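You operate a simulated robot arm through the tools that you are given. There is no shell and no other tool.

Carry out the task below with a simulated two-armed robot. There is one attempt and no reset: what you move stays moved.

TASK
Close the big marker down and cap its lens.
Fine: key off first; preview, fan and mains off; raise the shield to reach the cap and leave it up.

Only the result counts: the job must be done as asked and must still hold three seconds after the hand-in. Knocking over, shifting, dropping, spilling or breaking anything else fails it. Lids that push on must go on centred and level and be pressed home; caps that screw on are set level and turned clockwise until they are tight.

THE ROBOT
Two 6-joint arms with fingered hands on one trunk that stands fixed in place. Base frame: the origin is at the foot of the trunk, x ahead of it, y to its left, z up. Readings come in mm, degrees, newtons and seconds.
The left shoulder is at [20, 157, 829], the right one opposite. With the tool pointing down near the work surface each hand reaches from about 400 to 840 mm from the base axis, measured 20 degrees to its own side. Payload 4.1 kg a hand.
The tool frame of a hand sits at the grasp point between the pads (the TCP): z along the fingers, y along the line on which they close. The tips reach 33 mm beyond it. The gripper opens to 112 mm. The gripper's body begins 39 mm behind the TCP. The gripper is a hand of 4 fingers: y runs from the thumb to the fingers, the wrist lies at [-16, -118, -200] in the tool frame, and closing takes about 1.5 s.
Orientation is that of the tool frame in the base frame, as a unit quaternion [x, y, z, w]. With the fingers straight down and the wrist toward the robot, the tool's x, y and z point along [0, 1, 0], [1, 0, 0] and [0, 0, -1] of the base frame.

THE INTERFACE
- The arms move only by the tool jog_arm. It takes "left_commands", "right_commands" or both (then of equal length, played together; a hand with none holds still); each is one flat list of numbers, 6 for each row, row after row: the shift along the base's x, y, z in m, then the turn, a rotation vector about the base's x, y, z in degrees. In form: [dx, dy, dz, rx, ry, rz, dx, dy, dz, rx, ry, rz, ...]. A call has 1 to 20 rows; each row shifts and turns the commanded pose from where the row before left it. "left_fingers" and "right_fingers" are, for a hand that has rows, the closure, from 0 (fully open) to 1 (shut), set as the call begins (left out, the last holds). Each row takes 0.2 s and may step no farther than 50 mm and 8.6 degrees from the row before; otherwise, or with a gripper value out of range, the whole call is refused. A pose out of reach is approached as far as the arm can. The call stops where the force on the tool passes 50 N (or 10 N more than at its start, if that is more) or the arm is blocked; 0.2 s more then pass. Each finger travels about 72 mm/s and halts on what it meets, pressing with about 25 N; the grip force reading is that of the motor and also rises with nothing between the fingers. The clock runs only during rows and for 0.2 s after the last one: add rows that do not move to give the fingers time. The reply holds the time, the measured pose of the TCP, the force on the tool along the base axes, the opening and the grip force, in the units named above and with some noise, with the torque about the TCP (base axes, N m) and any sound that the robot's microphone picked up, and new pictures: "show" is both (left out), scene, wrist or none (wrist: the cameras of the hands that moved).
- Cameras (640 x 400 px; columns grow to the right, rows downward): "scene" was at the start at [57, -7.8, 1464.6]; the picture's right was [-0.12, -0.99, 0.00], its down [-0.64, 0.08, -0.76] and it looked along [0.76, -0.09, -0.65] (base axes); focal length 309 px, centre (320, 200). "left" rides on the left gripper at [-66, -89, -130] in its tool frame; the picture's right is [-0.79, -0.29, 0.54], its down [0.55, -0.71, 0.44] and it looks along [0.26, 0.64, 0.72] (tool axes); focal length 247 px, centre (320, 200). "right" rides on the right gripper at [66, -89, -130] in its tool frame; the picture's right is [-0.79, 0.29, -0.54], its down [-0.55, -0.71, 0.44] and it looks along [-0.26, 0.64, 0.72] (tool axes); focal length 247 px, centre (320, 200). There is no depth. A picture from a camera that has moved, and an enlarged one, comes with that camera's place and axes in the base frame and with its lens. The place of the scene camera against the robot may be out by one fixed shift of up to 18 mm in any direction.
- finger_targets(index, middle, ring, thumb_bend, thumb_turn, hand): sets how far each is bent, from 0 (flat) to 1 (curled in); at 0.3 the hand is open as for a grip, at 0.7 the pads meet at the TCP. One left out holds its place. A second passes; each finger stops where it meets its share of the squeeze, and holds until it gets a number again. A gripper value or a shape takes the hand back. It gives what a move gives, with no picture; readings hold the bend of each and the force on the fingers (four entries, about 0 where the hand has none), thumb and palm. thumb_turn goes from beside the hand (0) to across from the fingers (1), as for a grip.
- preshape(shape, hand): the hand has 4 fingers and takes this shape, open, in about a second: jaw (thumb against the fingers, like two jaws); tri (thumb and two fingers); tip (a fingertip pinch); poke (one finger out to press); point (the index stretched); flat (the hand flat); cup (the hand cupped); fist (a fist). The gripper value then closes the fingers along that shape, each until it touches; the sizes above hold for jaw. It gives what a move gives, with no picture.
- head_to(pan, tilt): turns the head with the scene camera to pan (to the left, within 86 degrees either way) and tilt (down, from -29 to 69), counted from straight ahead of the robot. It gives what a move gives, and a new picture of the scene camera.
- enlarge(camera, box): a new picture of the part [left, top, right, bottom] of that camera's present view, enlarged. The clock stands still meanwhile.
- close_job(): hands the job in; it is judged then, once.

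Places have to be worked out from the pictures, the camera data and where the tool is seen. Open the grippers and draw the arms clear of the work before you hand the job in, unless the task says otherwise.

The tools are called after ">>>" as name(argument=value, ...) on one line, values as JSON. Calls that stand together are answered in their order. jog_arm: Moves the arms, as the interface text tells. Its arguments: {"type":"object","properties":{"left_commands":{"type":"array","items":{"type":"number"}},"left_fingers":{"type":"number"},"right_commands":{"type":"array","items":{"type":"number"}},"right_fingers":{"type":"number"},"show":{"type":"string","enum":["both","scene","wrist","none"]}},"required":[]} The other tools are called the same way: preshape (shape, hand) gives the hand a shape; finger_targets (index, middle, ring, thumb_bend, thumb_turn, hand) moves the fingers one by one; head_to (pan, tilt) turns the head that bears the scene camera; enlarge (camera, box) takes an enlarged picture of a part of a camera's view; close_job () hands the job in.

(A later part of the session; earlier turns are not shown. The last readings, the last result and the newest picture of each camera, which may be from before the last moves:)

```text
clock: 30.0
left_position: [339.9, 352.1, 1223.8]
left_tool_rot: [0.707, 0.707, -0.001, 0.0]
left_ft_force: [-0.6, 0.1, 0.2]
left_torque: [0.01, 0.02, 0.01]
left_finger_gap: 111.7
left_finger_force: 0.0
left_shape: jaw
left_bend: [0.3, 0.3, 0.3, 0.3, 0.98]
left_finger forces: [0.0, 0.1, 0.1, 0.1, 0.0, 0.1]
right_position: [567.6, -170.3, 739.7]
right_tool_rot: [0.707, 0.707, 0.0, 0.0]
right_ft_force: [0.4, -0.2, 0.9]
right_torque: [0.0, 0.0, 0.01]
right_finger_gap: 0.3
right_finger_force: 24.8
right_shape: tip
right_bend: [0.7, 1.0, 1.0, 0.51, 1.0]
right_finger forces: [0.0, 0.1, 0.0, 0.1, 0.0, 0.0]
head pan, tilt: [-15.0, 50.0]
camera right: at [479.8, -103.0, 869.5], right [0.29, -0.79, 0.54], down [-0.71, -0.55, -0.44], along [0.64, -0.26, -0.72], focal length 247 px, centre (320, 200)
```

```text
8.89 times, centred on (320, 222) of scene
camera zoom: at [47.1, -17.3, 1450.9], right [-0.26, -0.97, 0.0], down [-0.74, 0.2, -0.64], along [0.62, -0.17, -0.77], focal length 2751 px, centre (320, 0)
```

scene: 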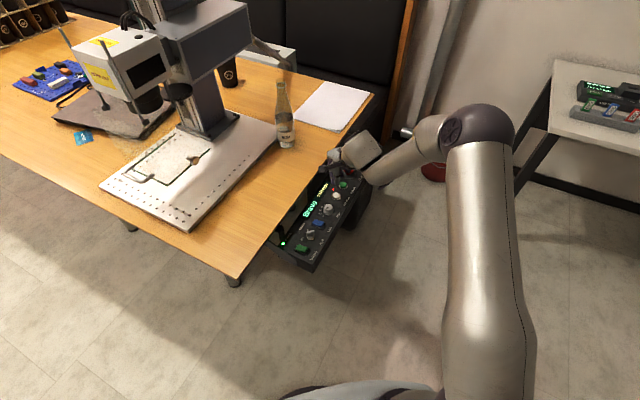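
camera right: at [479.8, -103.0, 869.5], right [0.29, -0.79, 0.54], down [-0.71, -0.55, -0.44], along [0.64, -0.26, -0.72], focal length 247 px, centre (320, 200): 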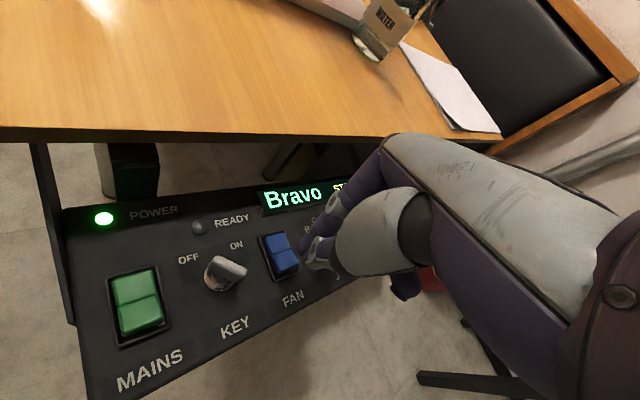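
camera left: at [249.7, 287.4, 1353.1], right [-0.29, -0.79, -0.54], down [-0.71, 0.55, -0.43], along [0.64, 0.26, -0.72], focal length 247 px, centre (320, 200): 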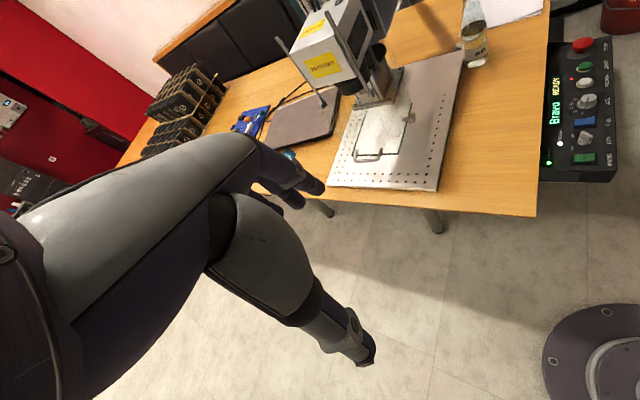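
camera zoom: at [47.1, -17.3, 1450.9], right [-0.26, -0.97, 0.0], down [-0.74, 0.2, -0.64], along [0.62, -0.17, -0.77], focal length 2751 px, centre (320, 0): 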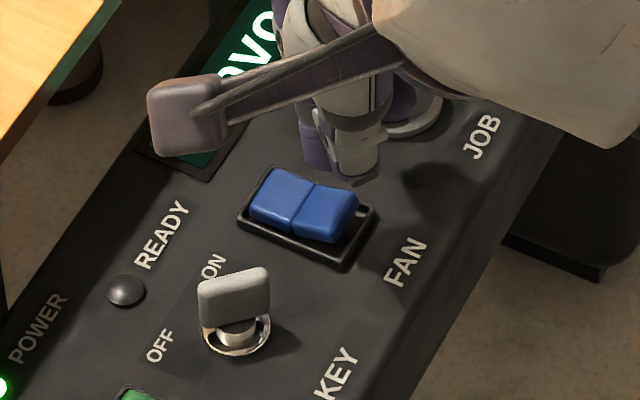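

The tip needs about 2 mm in x and y. I correct, descend toward the proud half and press in small steps.

>>> jog_arm(right_commands=[0.002, 0.002, -0.01, 0, 0, 0, 0, 0, -0.004, 0, 0, 0, 0, 0, -0.004, 0, 0, 0, 0, 0, -0.003, 0, 0, 0, 0, 0, -0.003, 0, 0, 0], show="wrist")

>>> enlarge(camera="right", box=[240, 200, 360, 300])

>>> enlarge(camera="scene", box=[295, 200, 345, 245])

```text
clock: 31.2
left_position: [337.5, 352.9, 1222.9]
left_tool_rot: [0.707, 0.707, -0.001, -0.001]
left_ft_force: [-0.6, -0.1, 0.6]
left_torque: [-0.01, 0.02, -0.01]
left_finger_gap: 111.9
left_finger_force: 0.0
left_shape: jaw
left_bend: [0.3, 0.3, 0.3, 0.3, 0.98]
left_finger forces: [0.0, 0.0, 0.1, 0.0, 0.1, 0.1]
right_position: [571.0, -165.9, 716.1]
right_tool_rot: [0.707, 0.707, 0.002, 0.002]
right_ft_force: [-1.6, -0.9, 10.3]
right_torque: [0.08, 0.02, -0.03]
right_finger_gap: 0.1
right_finger_force: 25.2
right_shape: tip
right_bend: [0.7, 1.0, 1.0, 0.51, 1.0]
right_finger forces: [0.1, 0.0, 0.1, 0.0, 0.0, 0.0]
head pan, tilt: [-15.0, 50.0]
camera right: at [482.0, -100.0, 845.5], right [0.28, -0.79, 0.54], down [-0.71, -0.55, -0.44], along [0.64, -0.26, -0.72], focal length 247 px, centre (320, 200)
```

right: 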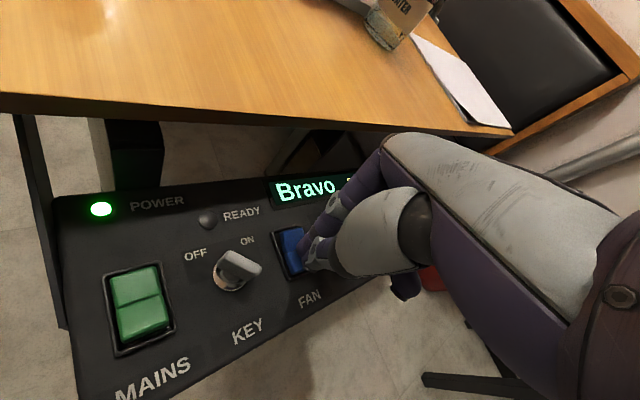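

```text
4.00 times, centred on (300, 250) of right
camera zoom: at [482.0, -100.0, 845.5], right [0.28, -0.79, 0.54], down [-0.71, -0.55, -0.44], along [0.64, -0.26, -0.72], focal length 988 px, centre (400, 0)
```

zoom: 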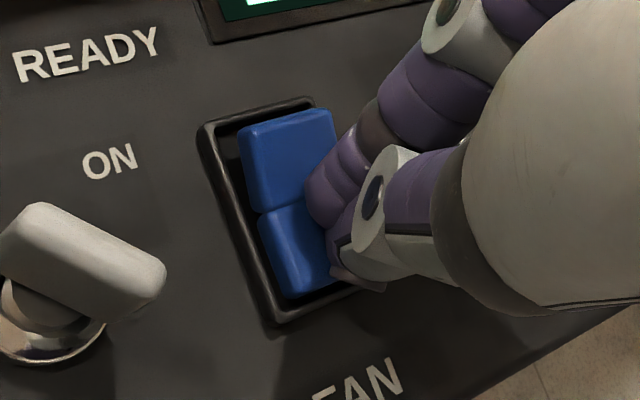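

```text
8.89 times, centred on (320, 222) of scene
camera zoom: at [46.9, -17.3, 1450.9], right [-0.26, -0.97, 0.0], down [-0.74, 0.2, -0.64], along [0.62, -0.17, -0.77], focal length 2751 px, centre (320, 0)
```

zoom: 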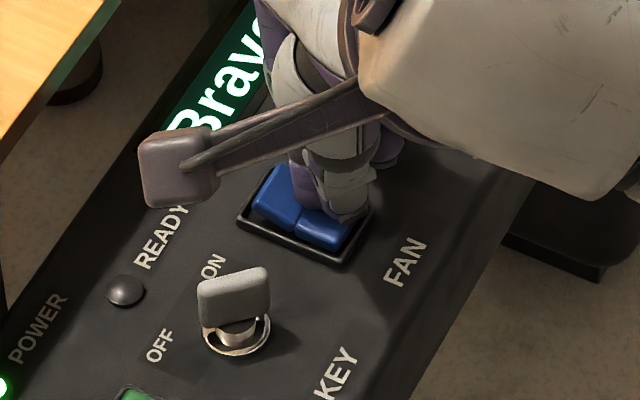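

The rocker seems to have tipped: the table-side half is now up. I press 2 mm more to be sure, then lift and inspect.

>>> jog_arm(right_commands=[0, 0, -0.002, 0, 0, 0, 0, 0, 0.01, 0, 0, 0, 0, 0, 0.04, 0, 0, 0, 0, 0, 0.04, 0, 0, 0], show="wrist")

>>> enlarge(camera="right", box=[220, 220, 320, 310])

>>> enlarge(camera="scene", box=[295, 200, 345, 245])

```text
clock: 32.2
left_position: [338.3, 353.2, 1223.8]
left_tool_rot: [0.707, 0.707, -0.001, 0.0]
left_ft_force: [0.0, -0.5, 0.1]
left_torque: [-0.01, 0.05, 0.01]
left_finger_gap: 111.4
left_finger_force: 0.1
left_shape: jaw
left_bend: [0.3, 0.3, 0.3, 0.3, 0.98]
left_finger forces: [0.0, 0.0, 0.0, 0.1, 0.0, 0.0]
right_position: [569.7, -166.9, 802.5]
right_tool_rot: [0.707, 0.708, -0.001, -0.001]
right_ft_force: [-0.1, -1.1, -0.1]
right_torque: [0.03, 0.04, 0.02]
right_finger_gap: 0.0
right_finger_force: 24.9
right_shape: tip
right_bend: [0.7, 1.0, 1.0, 0.51, 1.0]
right_finger forces: [0.1, 0.0, 0.0, 0.0, 0.1, 0.0]
head pan, tilt: [-15.0, 50.0]
camera right: at [481.4, -100.7, 931.8], right [0.29, -0.79, 0.54], down [-0.71, -0.55, -0.43], along [0.64, -0.26, -0.72], focal length 247 px, centre (320, 200)
```

right: 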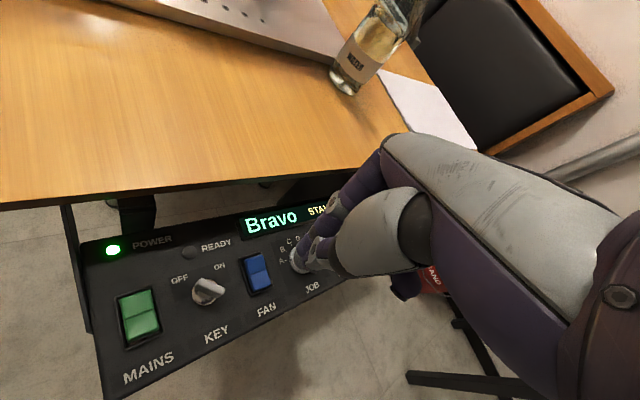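

```text
4.44 times, centred on (270, 265) of right
camera zoom: at [481.4, -100.7, 931.8], right [0.29, -0.79, 0.54], down [-0.71, -0.55, -0.43], along [0.64, -0.26, -0.72], focal length 1098 px, centre (542, -89)
```

zoom: 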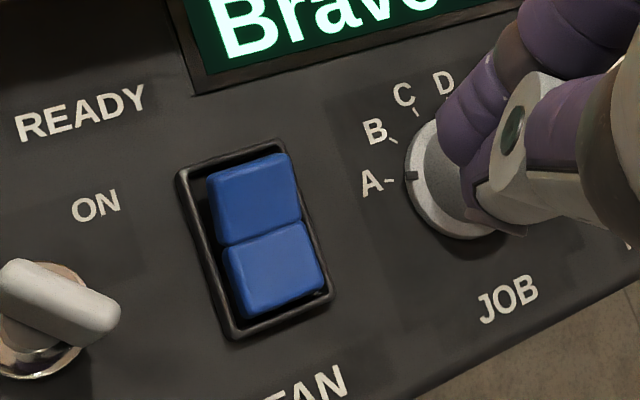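

```text
8.89 times, centred on (320, 222) of scene
camera zoom: at [47.5, -17.5, 1450.9], right [-0.26, -0.97, 0.0], down [-0.74, 0.2, -0.64], along [0.62, -0.17, -0.77], focal length 2751 px, centre (320, 0)
```

zoom: 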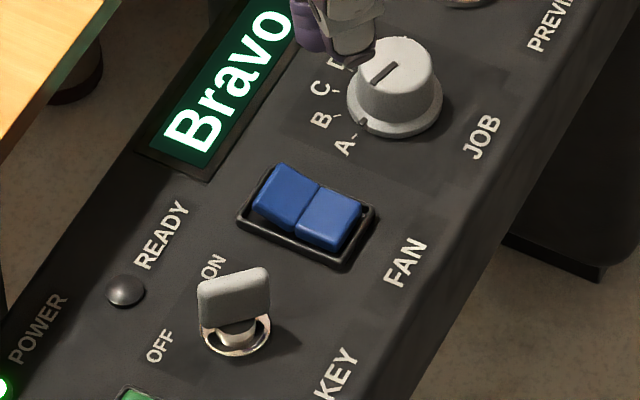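

The FAN rocker now lies over to its other side and stays there. MAINS has the same geometry; I move above its label-side half near [495.5,-92.5].

>>> jog_arm(right_commands=[-0.0237, 0.023, 0, 0, 0, 0, -0.0237, 0.023, 0, 0, 0, 0, -0.0237, 0.023, 0, 0, 0, 0, 0, 0, -0.04, 0, 0, 0, 0, 0, -0.024, 0, 0, 0, 0, 0, 0, 0, 0, 0], show="wrist")

>>> enlarge(camera="right", box=[240, 200, 360, 300])

>>> enlarge(camera="scene", box=[275, 220, 335, 265])

```text
clock: 33.6
left_position: [339.6, 353.1, 1224.0]
left_tool_rot: [0.707, 0.707, 0.0, 0.001]
left_ft_force: [-0.6, 0.4, -0.7]
left_torque: [-0.02, 0.04, -0.02]
left_finger_gap: 111.5
left_finger_force: 0.0
left_shape: jaw
left_bend: [0.3, 0.3, 0.3, 0.3, 0.98]
left_finger forces: [0.0, 0.0, 0.0, 0.0, 0.0, 0.0]
right_position: [500.1, -99.7, 739.0]
right_tool_rot: [0.707, 0.707, 0.0, 0.0]
right_ft_force: [-0.8, -0.8, 0.8]
right_torque: [-0.01, 0.02, 0.03]
right_finger_gap: 0.0
right_finger_force: 24.8
right_shape: tip
right_bend: [0.7, 1.0, 1.0, 0.51, 1.0]
right_finger forces: [0.0, 0.0, 0.0, 0.1, 0.0, 0.0]
head pan, tilt: [-15.0, 50.0]
camera right: at [412.4, -34.1, 869.4], right [0.29, -0.79, 0.54], down [-0.71, -0.55, -0.44], along [0.64, -0.26, -0.72], focal length 247 px, centre (320, 200)
```

right: 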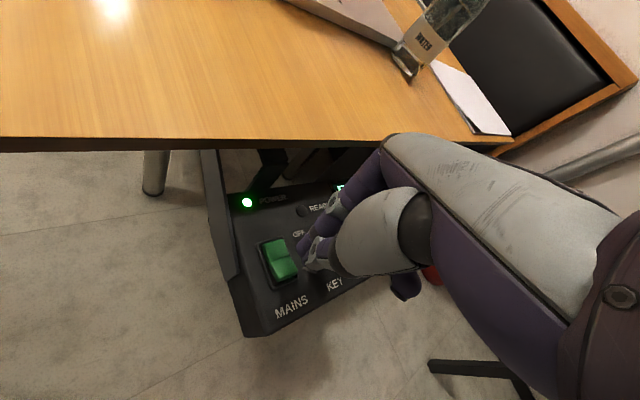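

```text
4.00 times, centred on (300, 250) of right
camera zoom: at [412.4, -34.1, 869.4], right [0.29, -0.79, 0.54], down [-0.71, -0.55, -0.44], along [0.64, -0.26, -0.72], focal length 988 px, centre (400, 0)
```

zoom: 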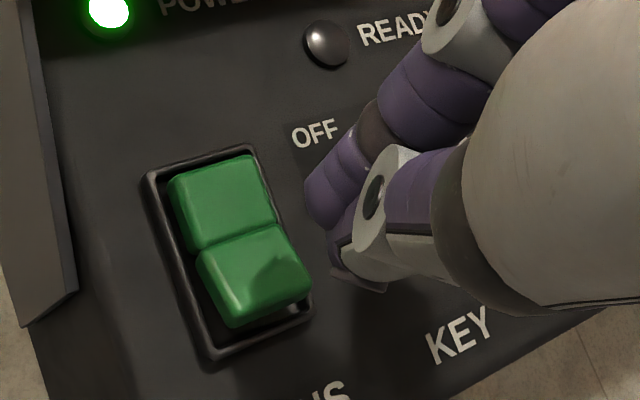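

```text
8.89 times, centred on (305, 242) of scene
camera zoom: at [47.1, -17.3, 1450.9], right [-0.26, -0.97, 0.0], down [-0.74, 0.2, -0.64], along [0.62, -0.17, -0.77], focal length 2751 px, centre (453, -178)
```

zoom: 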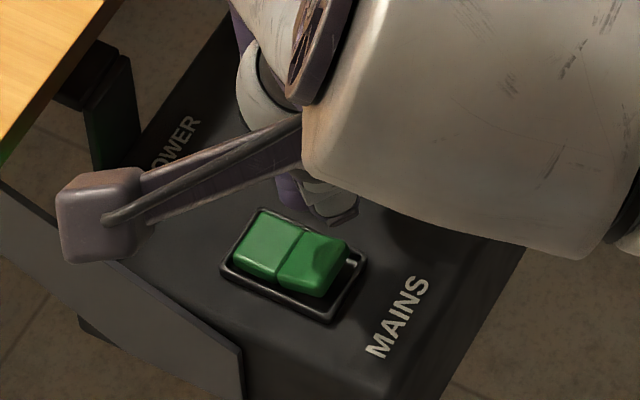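

The proud half is at about [494,-93.5]; I shift −4 mm in x and +1 mm in y, then press as before.

>>> jog_arm(right_commands=[-0.004, 0.001, -0.01, 0, 0, 0, 0, 0, -0.004, 0, 0, 0, 0, 0, -0.004, 0, 0, 0, 0, 0, -0.003, 0, 0, 0, 0, 0, -0.003, 0, 0, 0, 0, 0, -0.0015, 0, 0, 0], show="wrist")

>>> enlarge(camera="right", box=[240, 200, 360, 300])

>>> enlarge(camera="scene", box=[275, 220, 335, 265])

```text
clock: 35.1
left_position: [337.3, 353.3, 1222.6]
left_tool_rot: [0.707, 0.707, -0.001, 0.0]
left_ft_force: [-0.7, -0.5, 0.6]
left_torque: [0.01, 0.03, -0.03]
left_finger_gap: 111.7
left_finger_force: 0.0
left_shape: jaw
left_bend: [0.3, 0.3, 0.3, 0.3, 0.98]
left_finger forces: [0.0, 0.0, 0.0, 0.1, 0.0, 0.1]
right_position: [499.3, -97.1, 715.8]
right_tool_rot: [0.707, 0.707, 0.004, 0.005]
right_ft_force: [-4.4, -2.5, 13.7]
right_torque: [-0.02, 0.21, 0.04]
right_finger_gap: 0.0
right_finger_force: 24.8
right_shape: tip
right_bend: [0.7, 1.0, 1.0, 0.51, 1.0]
right_finger forces: [0.0, 0.1, 0.0, 0.0, 0.0, 0.1]
head pan, tilt: [-15.0, 50.0]
stopped in row 6 (right hand): the force on the tool passed its limit at 52 N (the readings are from after the stop); the commanded pose is now the measured one
camera right: at [409.4, -30.6, 844.6], right [0.28, -0.79, 0.54], down [-0.71, -0.55, -0.44], along [0.65, -0.26, -0.71], focal length 247 px, centre (320, 200)
```

right: 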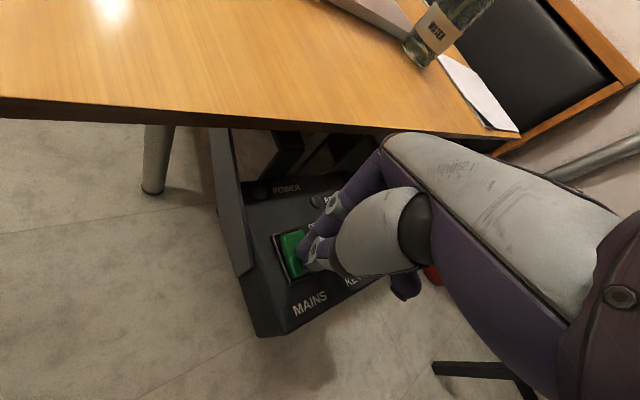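

```text
4.00 times, centred on (300, 250) of right
camera zoom: at [409.4, -30.6, 844.6], right [0.28, -0.79, 0.54], down [-0.71, -0.55, -0.44], along [0.65, -0.26, -0.71], focal length 988 px, centre (400, 0)
```

zoom: 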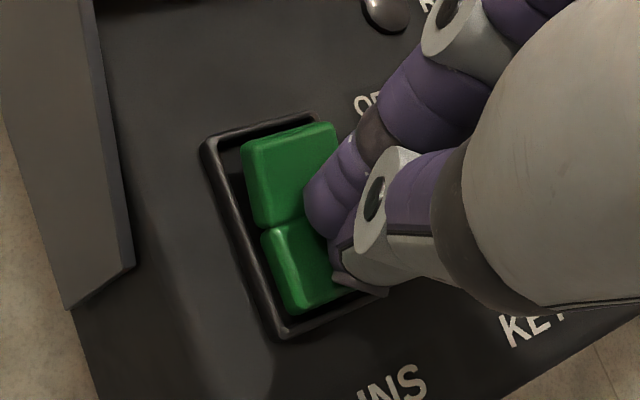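

```text
8.89 times, centred on (305, 242) of scene
camera zoom: at [46.6, -17.4, 1450.9], right [-0.26, -0.97, 0.0], down [-0.74, 0.2, -0.64], along [0.62, -0.17, -0.77], focal length 2751 px, centre (453, -178)
```

zoom: 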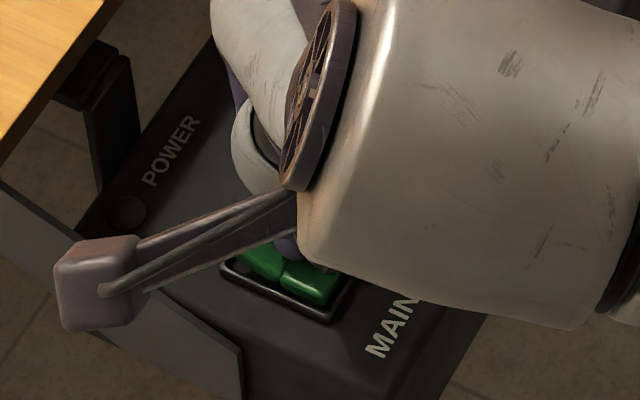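

The POWER lamp is dark and the rocker has tipped. I lift clear and check the whole panel.

>>> jog_arm(right_commands=[0, 0, 0.015, 0, 0, 0, 0, 0, 0.04, 0, 0, 0, 0, 0, 0.04, 0, 0, 0, -0.01, -0.03, 0.035, 0, 0, 0, -0.01, -0.03, 0.035, 0, 0, 0, -0.01, -0.03, 0.035, 0, 0, 0], right_fingers=0.5, show="wrist")

>>> enlarge(camera="scene", box=[270, 160, 390, 270])

>>> enlarge(camera="left", box=[530, 30, 630, 180])

```text
clock: 36.5
left_position: [339.1, 352.9, 1222.8]
left_tool_rot: [0.707, 0.707, 0.0, 0.0]
left_ft_force: [1.1, -0.3, 0.0]
left_torque: [-0.01, 0.01, 0.0]
left_finger_gap: 111.7
left_finger_force: 0.1
left_shape: jaw
left_bend: [0.3, 0.3, 0.3, 0.3, 0.98]
left_finger forces: [0.0, 0.1, 0.0, 0.1, 0.1, 0.1]
right_position: [468.3, -184.6, 917.6]
right_tool_rot: [0.707, 0.707, 0.002, 0.003]
right_ft_force: [0.3, -0.6, 0.0]
right_torque: [0.0, 0.04, 0.05]
right_finger_gap: 55.7
right_finger_force: 0.1
right_shape: tip
right_bend: [0.76, 0.97, 0.99, 0.7, 1.0]
right_finger forces: [0.1, 0.1, 0.0, 0.0, 0.1, 0.0]
head pan, tilt: [-15.0, 50.0]
camera right: at [378.3, -119.9, 1047.1], right [0.28, -0.79, 0.54], down [-0.71, -0.55, -0.44], along [0.65, -0.26, -0.72], focal length 247 px, centre (320, 200)
```

right: 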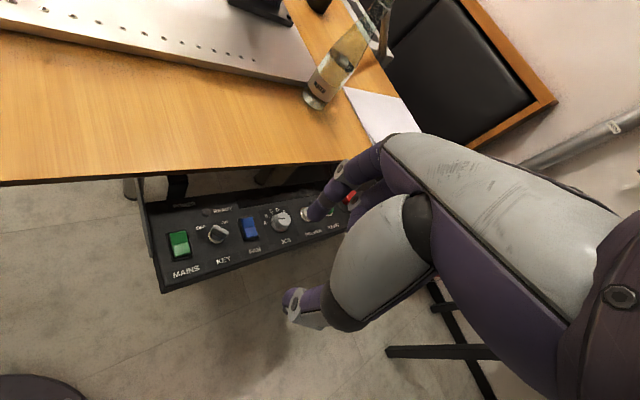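

```text
3.64 times, centred on (330, 215) of scene
camera zoom: at [47.7, -17.1, 1450.9], right [-0.26, -0.97, 0.0], down [-0.74, 0.2, -0.64], along [0.62, -0.17, -0.77], focal length 1125 px, centre (284, 146)
```

zoom: 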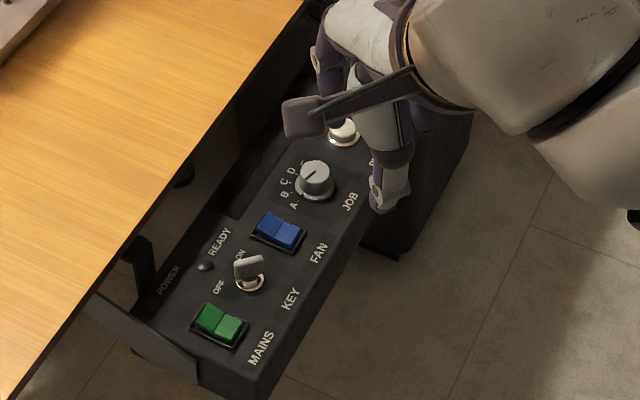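

```text
2.67 times, centred on (580, 105) of left
camera zoom: at [250.1, 287.5, 1353.0], right [-0.29, -0.79, -0.54], down [-0.71, 0.55, -0.44], along [0.64, 0.26, -0.72], focal length 659 px, centre (-373, 453)
```

zoom: 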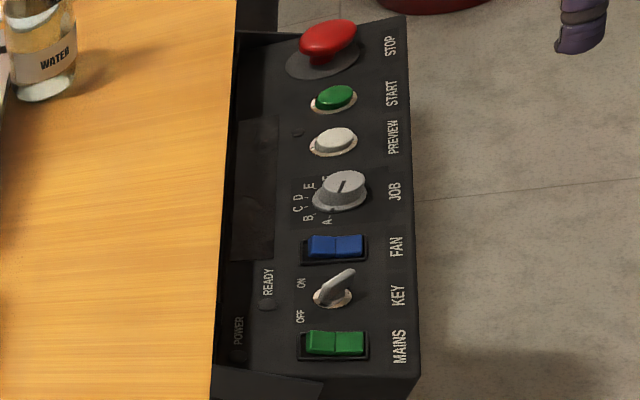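

The panel is all dark: key, preview, fan and mains are off. Now the machine: I turn the head to it and study the shield, cap and lens.

>>> head_to(pan=8, tilt=38)

>>> enlarge(camera="scene", box=[260, 60, 420, 160])

>>> enlarge(camera="scene", box=[220, 100, 420, 280])

```text
clock: 37.4
left_position: [338.7, 351.7, 1222.8]
left_tool_rot: [0.707, 0.707, 0.0, 0.001]
left_ft_force: [0.6, -0.6, 0.0]
left_torque: [0.0, -0.01, 0.03]
left_finger_gap: 112.0
left_finger_force: 0.0
left_shape: jaw
left_bend: [0.3, 0.3, 0.3, 0.3, 0.98]
left_finger forces: [0.1, 0.1, 0.1, 0.0, 0.1, 0.0]
right_position: [467.3, -185.1, 917.6]
right_tool_rot: [0.708, 0.707, 0.003, 0.005]
right_ft_force: [0.0, 0.4, -0.4]
right_torque: [0.01, -0.01, -0.03]
right_finger_gap: 55.8
right_finger_force: 0.0
right_shape: tip
right_bend: [0.76, 0.97, 0.99, 0.7, 1.0]
right_finger forces: [0.1, 0.1, 0.0, 0.0, 0.0, 0.1]
head pan, tilt: [8.0, 38.0]
```

scene: 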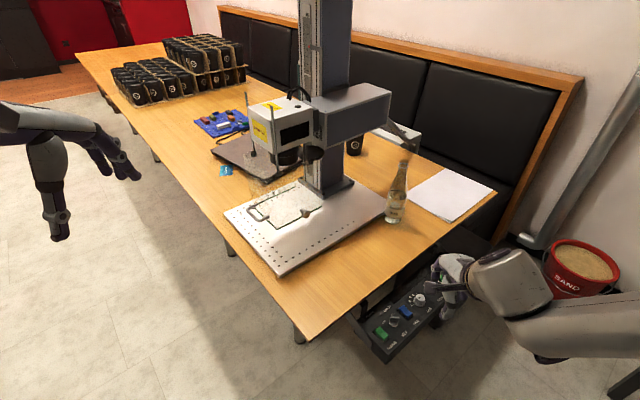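

```text
4.00 times, centred on (340, 110) of scene
camera zoom: at [58.3, 14.5, 1468.0], right [0.14, -0.99, 0.0], down [-0.61, -0.09, -0.79], along [0.78, 0.11, -0.62], focal length 1238 px, centre (240, 560)
```

zoom: 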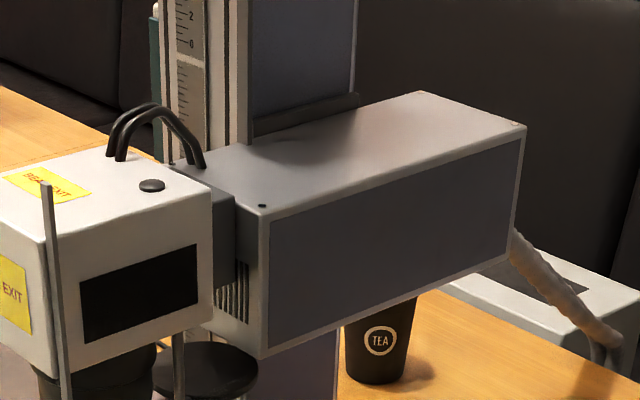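

```text
2.22 times, centred on (320, 190) of scene
camera zoom: at [58.3, 14.5, 1468.0], right [0.14, -0.99, 0.0], down [-0.61, -0.09, -0.79], along [0.78, 0.11, -0.62], focal length 688 px, centre (320, 222)
```

zoom: 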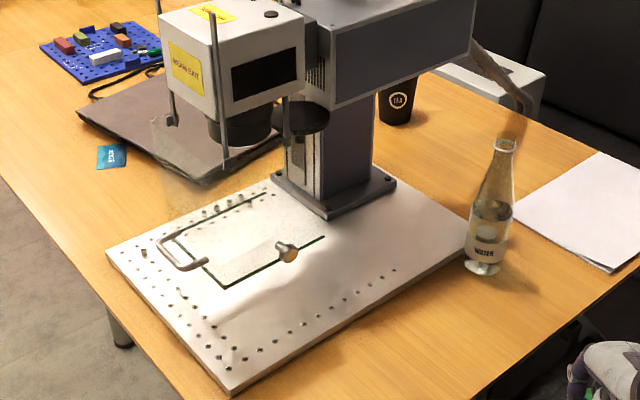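

I need the real shape of the shield and cap. Triangulation suggests the shield's lower edge is at z≈834, the handle at about [710,253,862], a knob at [732,150,871], the lens near [828,225,985] and a black disc near [825,145,1015]. I bring the left hand round with its camera level for a side view.

>>> jog_arm(left_commands=[0.022, 0.0, -0.037, 0, -7.5, 0, 0.022, 0.0, -0.037, 0, -7.5, 0, 0.022, 0.0, -0.037, 0, -7.5, 0, 0.022, 0.0, -0.037, 0, -7.5, 0, 0.022, 0.0, -0.037, 0, -7.5, 0, 0.022, 0.0, -0.037, 0, -7.5, 0], show="both")

>>> enlarge(camera="left", box=[320, 50, 560, 250])

```text
clock: 38.8
left_position: [471.8, 351.3, 1011.8]
left_tool_rot: [0.653, 0.655, 0.269, 0.268]
left_ft_force: [0.4, 0.2, -0.5]
left_torque: [0.0, 0.01, 0.0]
left_finger_gap: 111.9
left_finger_force: 0.0
left_shape: jaw
left_bend: [0.3, 0.3, 0.3, 0.3, 0.98]
left_finger forces: [0.0, 0.0, 0.1, 0.0, 0.0, 0.0]
left hand out of reach, approached as far as the arm can: row 3, 4, 6
right_position: [466.9, -185.6, 918.4]
right_tool_rot: [0.707, 0.707, 0.003, 0.004]
right_ft_force: [-0.8, -1.1, 0.6]
right_torque: [0.0, -0.07, 0.01]
right_finger_gap: 55.6
right_finger_force: 0.1
right_shape: tip
right_bend: [0.76, 0.97, 0.99, 0.7, 1.0]
right_finger forces: [0.0, 0.0, 0.0, 0.1, 0.0, 0.0]
head pan, tilt: [8.0, 38.0]
camera left: at [317.9, 286.0, 1041.5], right [0.18, -0.79, -0.58], down [-0.2, 0.55, -0.81], along [0.96, 0.26, -0.06], focal length 247 px, centre (320, 200)
```

scene: 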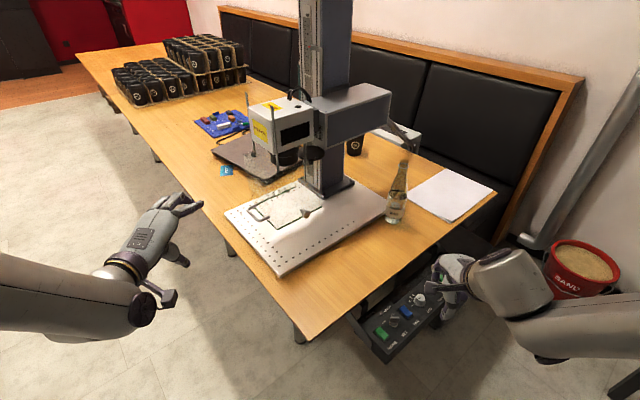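
left: 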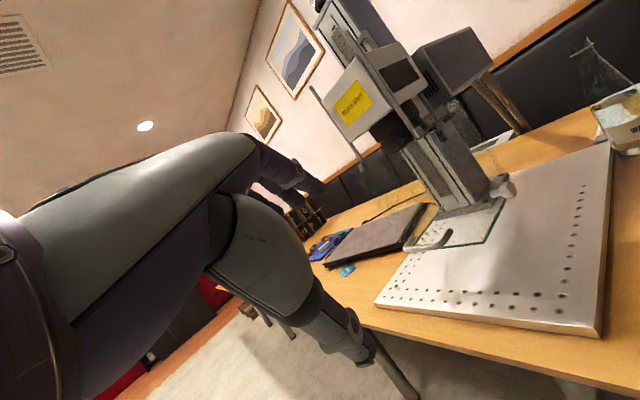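

```text
2.00 times, centred on (440, 150) of left
camera zoom: at [317.9, 286.0, 1041.5], right [0.18, -0.79, -0.58], down [-0.2, 0.55, -0.81], along [0.96, 0.26, -0.06], focal length 494 px, centre (80, 300)
```

zoom: 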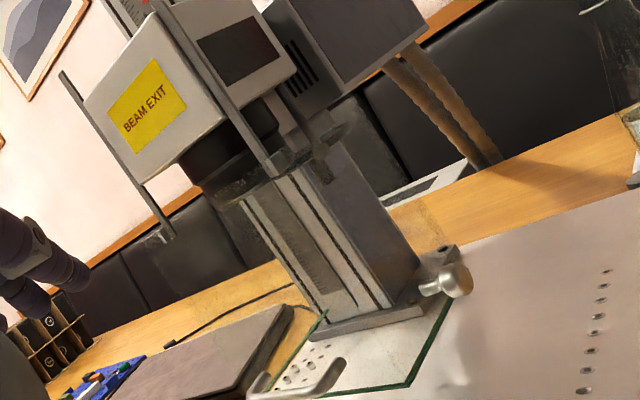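

I enlarge the details: the rods' lower brackets, the knob, and the disc under the head.

>>> enlarge(camera="left", box=[440, 150, 540, 260])

>>> enlarge(camera="left", box=[350, 80, 500, 180])

>>> enlarge(camera="scene", box=[240, 130, 340, 230])

>>> enlarge(camera="scene", box=[250, 90, 350, 190])

```text
3.64 times, centred on (490, 205) of left
camera zoom: at [317.9, 286.0, 1041.5], right [0.18, -0.79, -0.58], down [-0.2, 0.55, -0.81], along [0.96, 0.26, -0.06], focal length 898 px, centre (-298, 182)
```

zoom: 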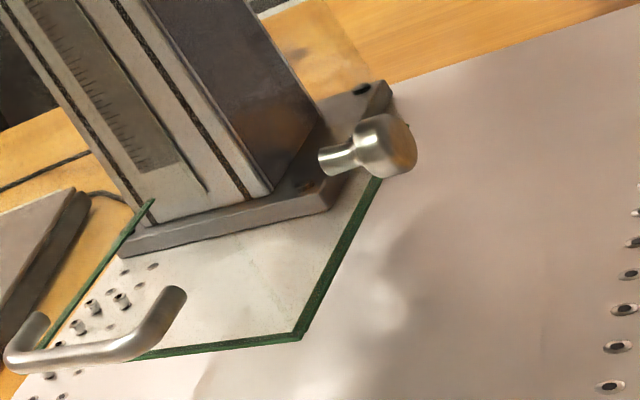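

```text
4.00 times, centred on (425, 130) of left
camera zoom: at [317.9, 286.0, 1041.5], right [0.18, -0.79, -0.58], down [-0.2, 0.55, -0.81], along [0.96, 0.26, -0.06], focal length 988 px, centre (-100, 480)
```

zoom: 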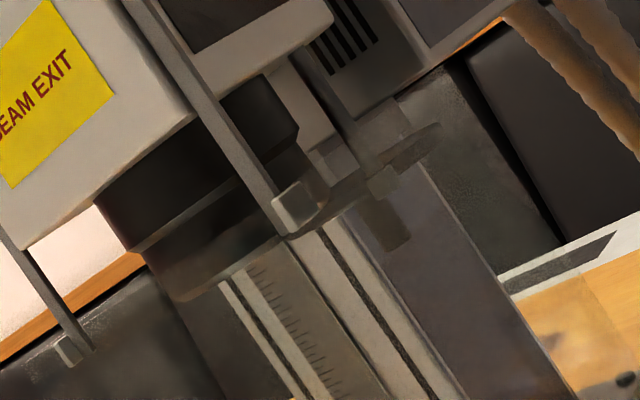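

```text
4.00 times, centred on (290, 180) of scene
camera zoom: at [57.6, 14.3, 1468.1], right [0.14, -0.99, 0.0], down [-0.61, -0.09, -0.79], along [0.78, 0.11, -0.62], focal length 1238 px, centre (440, 280)
```

zoom: 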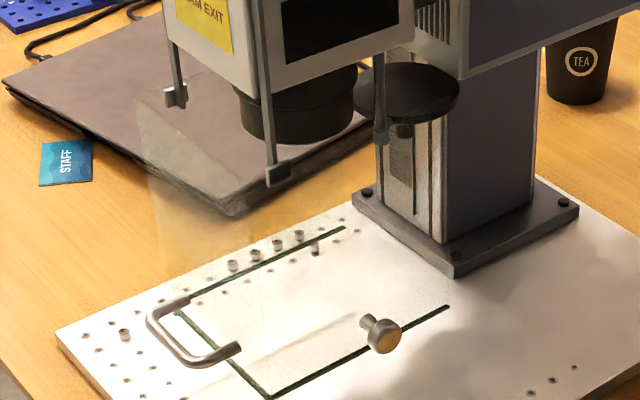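

```text
4.00 times, centred on (300, 140) of scene
camera zoom: at [57.6, 14.3, 1468.1], right [0.14, -0.99, 0.0], down [-0.61, -0.09, -0.79], along [0.78, 0.11, -0.62], focal length 1238 px, centre (400, 440)
```

zoom: 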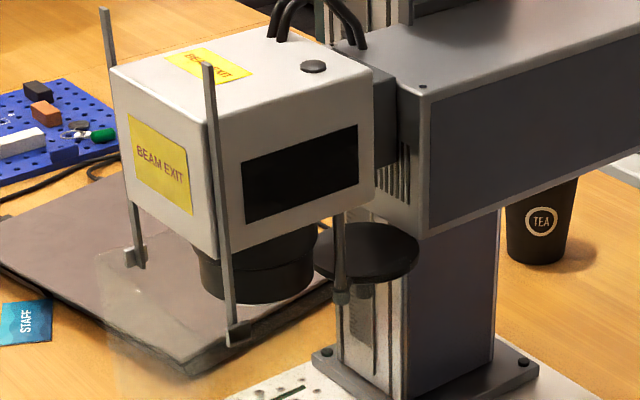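

The shield is a three-walled clear box whose rear opening faces the column, hung on rods beside the head, and the cap looks like the black disc inside near the column. I bring the right camera up to look from the other side.

>>> jog_arm(right_commands=[0.002, 0.0225, 0.0135, 0, -7.5, 0, 0.002, 0.0225, 0.0135, 0, -7.5, 0, 0.002, 0.0225, 0.0135, 0, -7.5, 0, 0.002, 0.0225, 0.0135, 0, -7.5, 0, 0.002, 0.0225, 0.0135, 0, -7.5, 0, 0.002, 0.0225, 0.0135, 0, -7.5, 0], show="wrist")

>>> enlarge(camera="right", box=[60, 60, 300, 260])

```text
clock: 40.2
left_position: [472.9, 350.5, 1012.6]
left_tool_rot: [0.654, 0.653, 0.27, 0.27]
left_ft_force: [-0.4, 0.0, -0.3]
left_torque: [-0.01, -0.02, 0.0]
left_finger_gap: 112.1
left_finger_force: 0.1
left_shape: jaw
left_bend: [0.3, 0.3, 0.3, 0.3, 0.98]
left_finger forces: [0.1, 0.1, 0.0, 0.0, 0.0, 0.0]
right_position: [499.4, -46.9, 1002.9]
right_tool_rot: [0.652, 0.651, 0.276, 0.274]
right_ft_force: [0.1, 0.7, 0.1]
right_torque: [0.03, -0.03, 0.02]
right_finger_gap: 55.7
right_finger_force: 0.0
right_shape: tip
right_bend: [0.76, 0.97, 0.99, 0.7, 1.0]
right_finger forces: [0.0, 0.1, 0.0, 0.1, 0.0, 0.0]
right hand out of reach, approached as far as the arm can: row 3, 4, 5, 6
head pan, tilt: [8.0, 38.0]
camera right: at [344.7, 17.5, 1030.3], right [-0.19, -0.79, 0.58], down [-0.19, -0.55, -0.81], along [0.96, -0.26, -0.04], focal length 247 px, centre (320, 200)
```

right: 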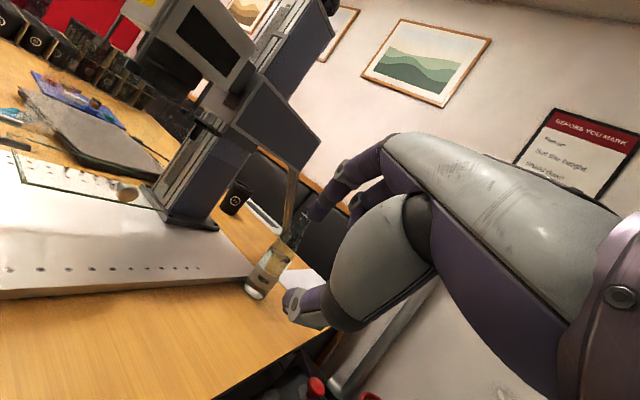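

```text
2.00 times, centred on (180, 160) of right
camera zoom: at [344.7, 17.5, 1030.3], right [-0.19, -0.79, 0.58], down [-0.19, -0.55, -0.81], along [0.96, -0.26, -0.04], focal length 494 px, centre (600, 280)
```

zoom: 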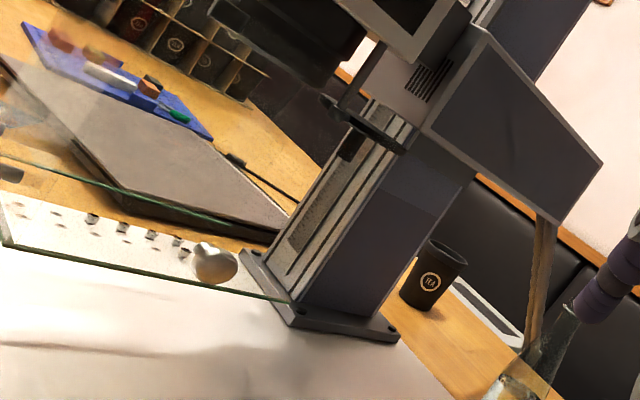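

There is also a sign on the wall. I enlarge the disc area and the sign.

>>> enlarge(camera="right", box=[130, 60, 250, 160])

>>> enlarge(camera="right", box=[510, 100, 640, 200])

>>> enlarge(camera="right", box=[60, 140, 200, 240])

```text
4.00 times, centred on (190, 110) of right
camera zoom: at [344.7, 17.5, 1030.3], right [-0.19, -0.79, 0.58], down [-0.19, -0.55, -0.81], along [0.96, -0.26, -0.04], focal length 988 px, centre (840, 560)
```

zoom: 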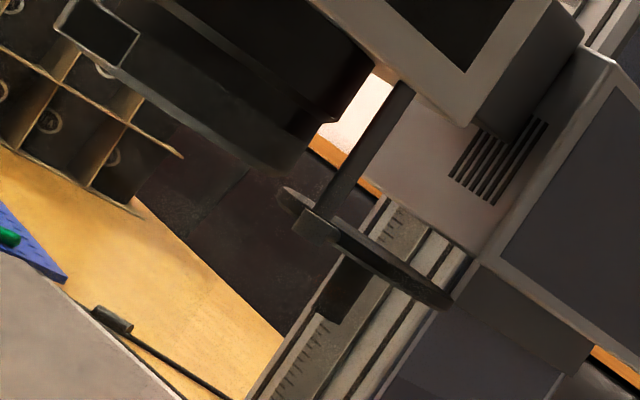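

```text
4.00 times, centred on (575, 150) of right
camera zoom: at [344.7, 17.5, 1030.3], right [-0.19, -0.79, 0.58], down [-0.19, -0.55, -0.81], along [0.96, -0.26, -0.04], focal length 988 px, centre (-700, 400)
```

zoom: 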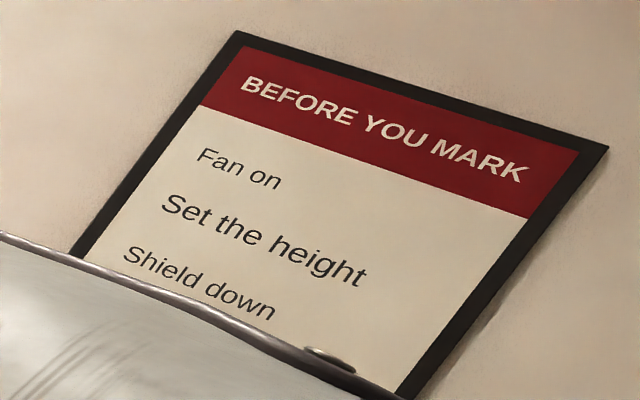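

```text
4.00 times, centred on (130, 190) of right
camera zoom: at [344.7, 17.5, 1030.3], right [-0.19, -0.79, 0.58], down [-0.19, -0.55, -0.81], along [0.96, -0.26, -0.04], focal length 988 px, centre (1080, 240)
```

zoom: 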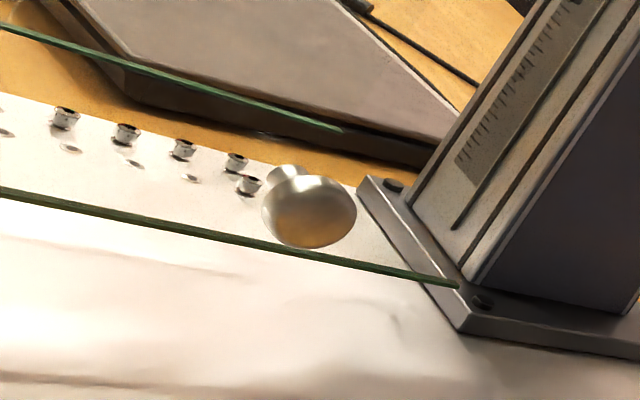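

From this side the disc is a thin plate with a small block under it, standing just in front of the column. I move the right camera closer for a clearer picture.

>>> jog_arm(right_commands=[0.045, 0.002, -0.005, 0, 0, 0, 0.045, 0.002, -0.005, 0, 0, 0, 0.045, 0.002, -0.005, 0, 0, 0, 0.045, 0, -0.005, 0, 0, 0], show="wrist")

>>> enlarge(camera="right", box=[0, 0, 240, 200])

```text
clock: 41.2
left_position: [474.4, 351.1, 1012.9]
left_tool_rot: [0.653, 0.654, 0.27, 0.27]
left_ft_force: [-0.4, 0.0, 0.1]
left_torque: [-0.04, 0.0, -0.01]
left_finger_gap: 112.0
left_finger_force: 0.2
left_shape: jaw
left_bend: [0.3, 0.3, 0.3, 0.3, 0.98]
left_finger forces: [0.0, 0.1, 0.1, 0.0, 0.0, 0.0]
right_position: [677.7, -38.5, 982.4]
right_tool_rot: [0.652, 0.652, 0.274, 0.273]
right_ft_force: [0.3, 0.1, 0.5]
right_torque: [0.01, 0.0, -0.02]
right_finger_gap: 55.7
right_finger_force: 0.0
right_shape: tip
right_bend: [0.76, 0.97, 0.99, 0.7, 1.0]
right_finger forces: [0.0, 0.0, 0.0, 0.0, 0.1, 0.0]
head pan, tilt: [8.0, 38.0]
camera right: at [522.8, 26.9, 1009.1], right [-0.19, -0.79, 0.58], down [-0.19, -0.55, -0.81], along [0.96, -0.26, -0.04], focal length 247 px, centre (320, 200)
```

right: 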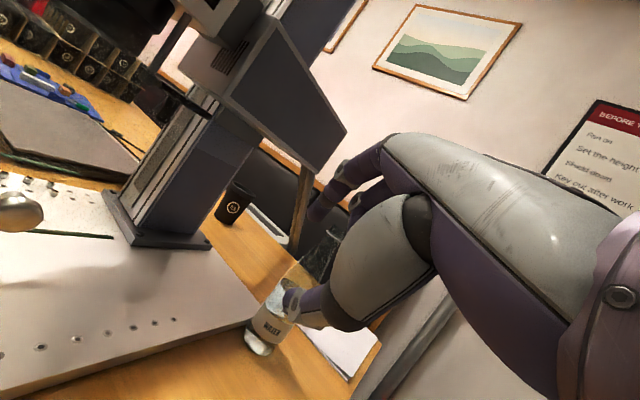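

```text
2.00 times, centred on (120, 100) of right
camera zoom: at [522.8, 26.9, 1009.1], right [-0.19, -0.79, 0.58], down [-0.19, -0.55, -0.81], along [0.96, -0.26, -0.04], focal length 494 px, centre (720, 400)
```

zoom: 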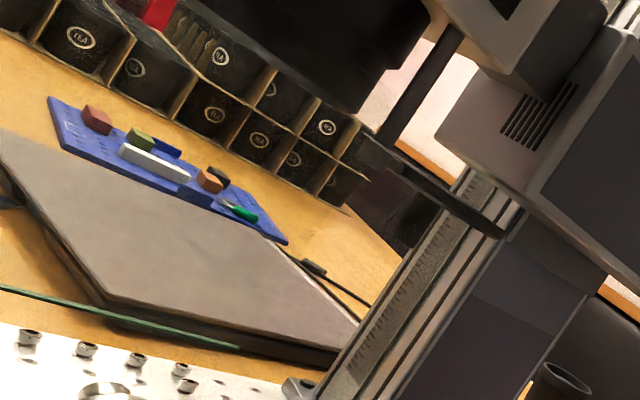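

I yaw the right hand left by 25° so the disc comes toward the centre of view.

>>> jog_arm(right_commands=[0, 0, 0, 0, 0, 8.3, 0, 0, 0, 0, 0, 8.3, 0, 0, 0, 0, 0, 8.3, 0, 0, 0, 0, 0, 8.3], show="wrist")

>>> enlarge(camera="right", box=[140, 60, 300, 180])

>>> enlarge(camera="right", box=[0, 0, 320, 200])

```text
clock: 42.2
left_position: [473.8, 351.6, 1013.1]
left_tool_rot: [0.653, 0.654, 0.27, 0.27]
left_ft_force: [-0.2, -0.2, 0.2]
left_torque: [0.0, -0.04, -0.03]
left_finger_gap: 111.7
left_finger_force: 0.0
left_shape: jaw
left_bend: [0.3, 0.3, 0.3, 0.3, 0.98]
left_finger forces: [0.0, 0.0, 0.0, 0.0, 0.0, 0.0]
right_position: [678.1, -36.9, 984.7]
right_tool_rot: [0.64, 0.665, 0.277, 0.267]
right_ft_force: [0.3, -0.1, -0.1]
right_torque: [0.0, 0.03, -0.01]
right_finger_gap: 55.7
right_finger_force: 0.0
right_shape: tip
right_bend: [0.76, 0.97, 0.99, 0.7, 1.0]
right_finger forces: [0.0, 0.0, 0.0, 0.1, 0.0, 0.0]
right hand out of reach, approached as far as the arm can: row 1, 2, 3, 4
head pan, tilt: [8.0, 38.0]
camera right: at [520.6, 23.6, 1011.1], right [-0.15, -0.8, 0.58], down [-0.17, -0.56, -0.81], along [0.97, -0.22, -0.05], focal length 247 px, centre (320, 200)
```

right: 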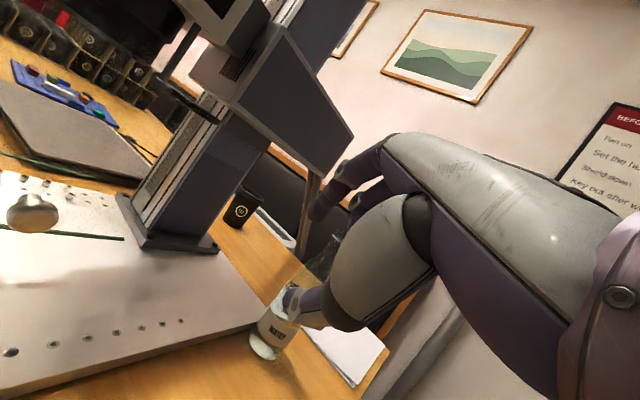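

```text
3.33 times, centred on (220, 120) of right
camera zoom: at [520.6, 23.6, 1011.1], right [-0.15, -0.8, 0.58], down [-0.17, -0.56, -0.81], along [0.97, -0.22, -0.05], focal length 823 px, centre (653, 467)
```

zoom: 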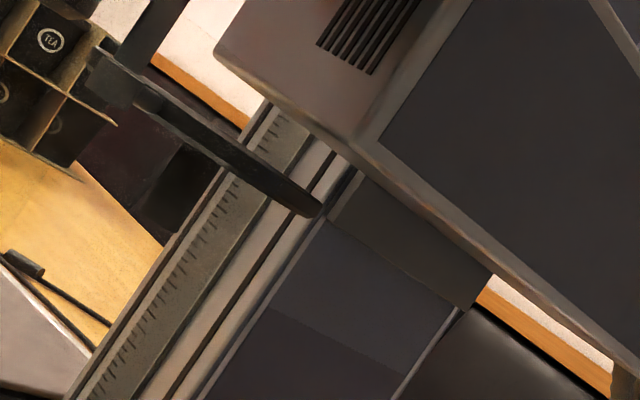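

```text
2.00 times, centred on (160, 100) of right
camera zoom: at [520.6, 23.6, 1011.1], right [-0.15, -0.8, 0.58], down [-0.17, -0.56, -0.81], along [0.97, -0.22, -0.05], focal length 494 px, centre (640, 400)
```

zoom: 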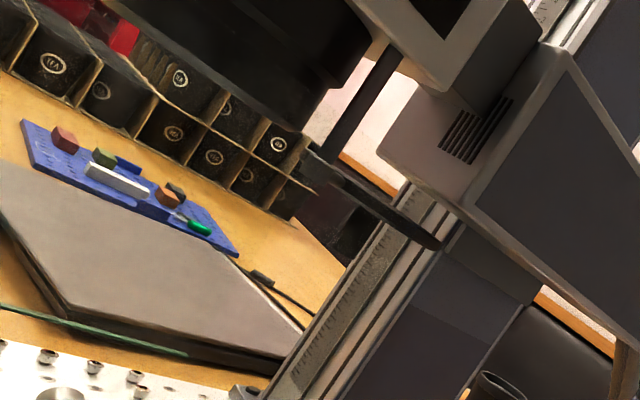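

The yaw was barely reachable for the right arm, so I leave that camera watching. I re-triangulate the handle bar: centre about [706,300,866], running along [0.67,0.75,0], about 33 mm off the front wall. I shape the left hand to a pinch and bring it level in front of the handle.

>>> preshape(shape="tip", hand="left")

>>> jog_arm(left_commands=[0.018, -0.0092, -0.0292, 0, -8, 0, 0.018, -0.0092, -0.0292, 0, -8, 0, 0.018, -0.0092, -0.0292, 0, -8, 0, 0.018, -0.0092, -0.0292, 0, -8, 0, 0.018, -0.0092, -0.0292, 0, -8, 0], left_fingers=0.45, show="both")

>>> enlarge(camera="scene", box=[140, 120, 340, 280])

```text
clock: 43.1
left_position: [474.1, 350.5, 1012.7]
left_tool_rot: [0.654, 0.653, 0.27, 0.271]
left_ft_force: [0.3, -0.3, 0.2]
left_torque: [-0.02, -0.04, -0.01]
left_finger_gap: 112.0
left_finger_force: 0.0
left_shape: tip
left_bend: [0.3, 0.97, 0.99, 0.3, 0.98]
left_finger forces: [0.0, 0.0, 0.0, 0.1, 0.0, 0.0]
right_position: [677.1, -36.8, 982.3]
right_tool_rot: [0.641, 0.664, 0.277, 0.268]
right_ft_force: [-0.1, -0.2, -0.4]
right_torque: [-0.01, 0.01, 0.0]
right_finger_gap: 55.6
right_finger_force: 0.0
right_shape: tip
right_bend: [0.76, 0.97, 0.99, 0.7, 1.0]
right_finger forces: [0.0, 0.0, 0.1, 0.0, 0.1, 0.0]
head pan, tilt: [8.0, 38.0]
```

```text
clock: 44.3
left_position: [623.9, 338.1, 887.4]
left_tool_rot: [0.523, 0.522, 0.476, 0.476]
left_ft_force: [-0.9, -0.7, 1.3]
left_torque: [-0.03, 0.01, 0.01]
left_finger_gap: 61.9
left_finger_force: 0.2
left_shape: tip
left_bend: [0.75, 0.97, 0.99, 0.68, 1.0]
left_finger forces: [0.0, 0.1, 0.1, 0.1, 0.0, 0.1]
left hand out of reach, approached as far as the arm can: row 1, 4, 5
right_position: [676.3, -37.4, 984.0]
right_tool_rot: [0.64, 0.665, 0.277, 0.268]
right_ft_force: [-0.2, -0.5, 0.9]
right_torque: [-0.02, 0.04, -0.03]
right_finger_gap: 55.7
right_finger_force: 0.1
right_shape: tip
right_bend: [0.76, 0.97, 0.99, 0.7, 1.0]
right_finger forces: [0.1, 0.0, 0.0, 0.1, 0.1, 0.0]
head pan, tilt: [8.0, 38.0]
camera left: at [485.7, 273.6, 810.5], right [0.51, -0.79, -0.34], down [0.37, 0.55, -0.75], along [0.78, 0.25, 0.57], focal length 247 px, centre (320, 200)
```

scene: 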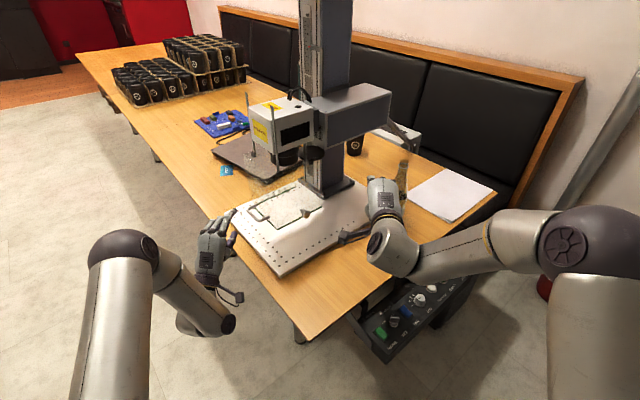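
left: 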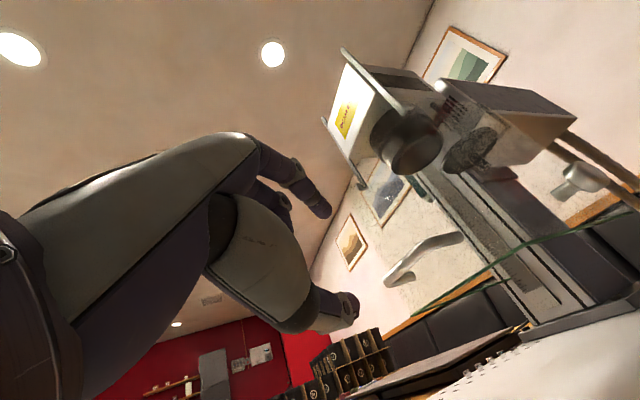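

```text
2.50 times, centred on (240, 200) of scene
camera zoom: at [57.7, 14.5, 1468.1], right [0.14, -0.99, 0.0], down [-0.61, -0.09, -0.79], along [0.78, 0.11, -0.62], focal length 774 px, centre (520, 200)
```

zoom: 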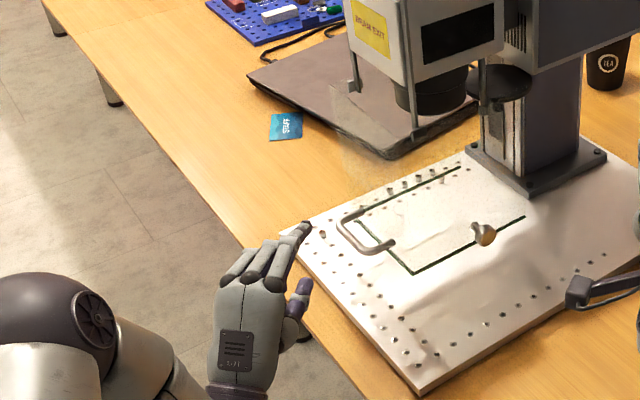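

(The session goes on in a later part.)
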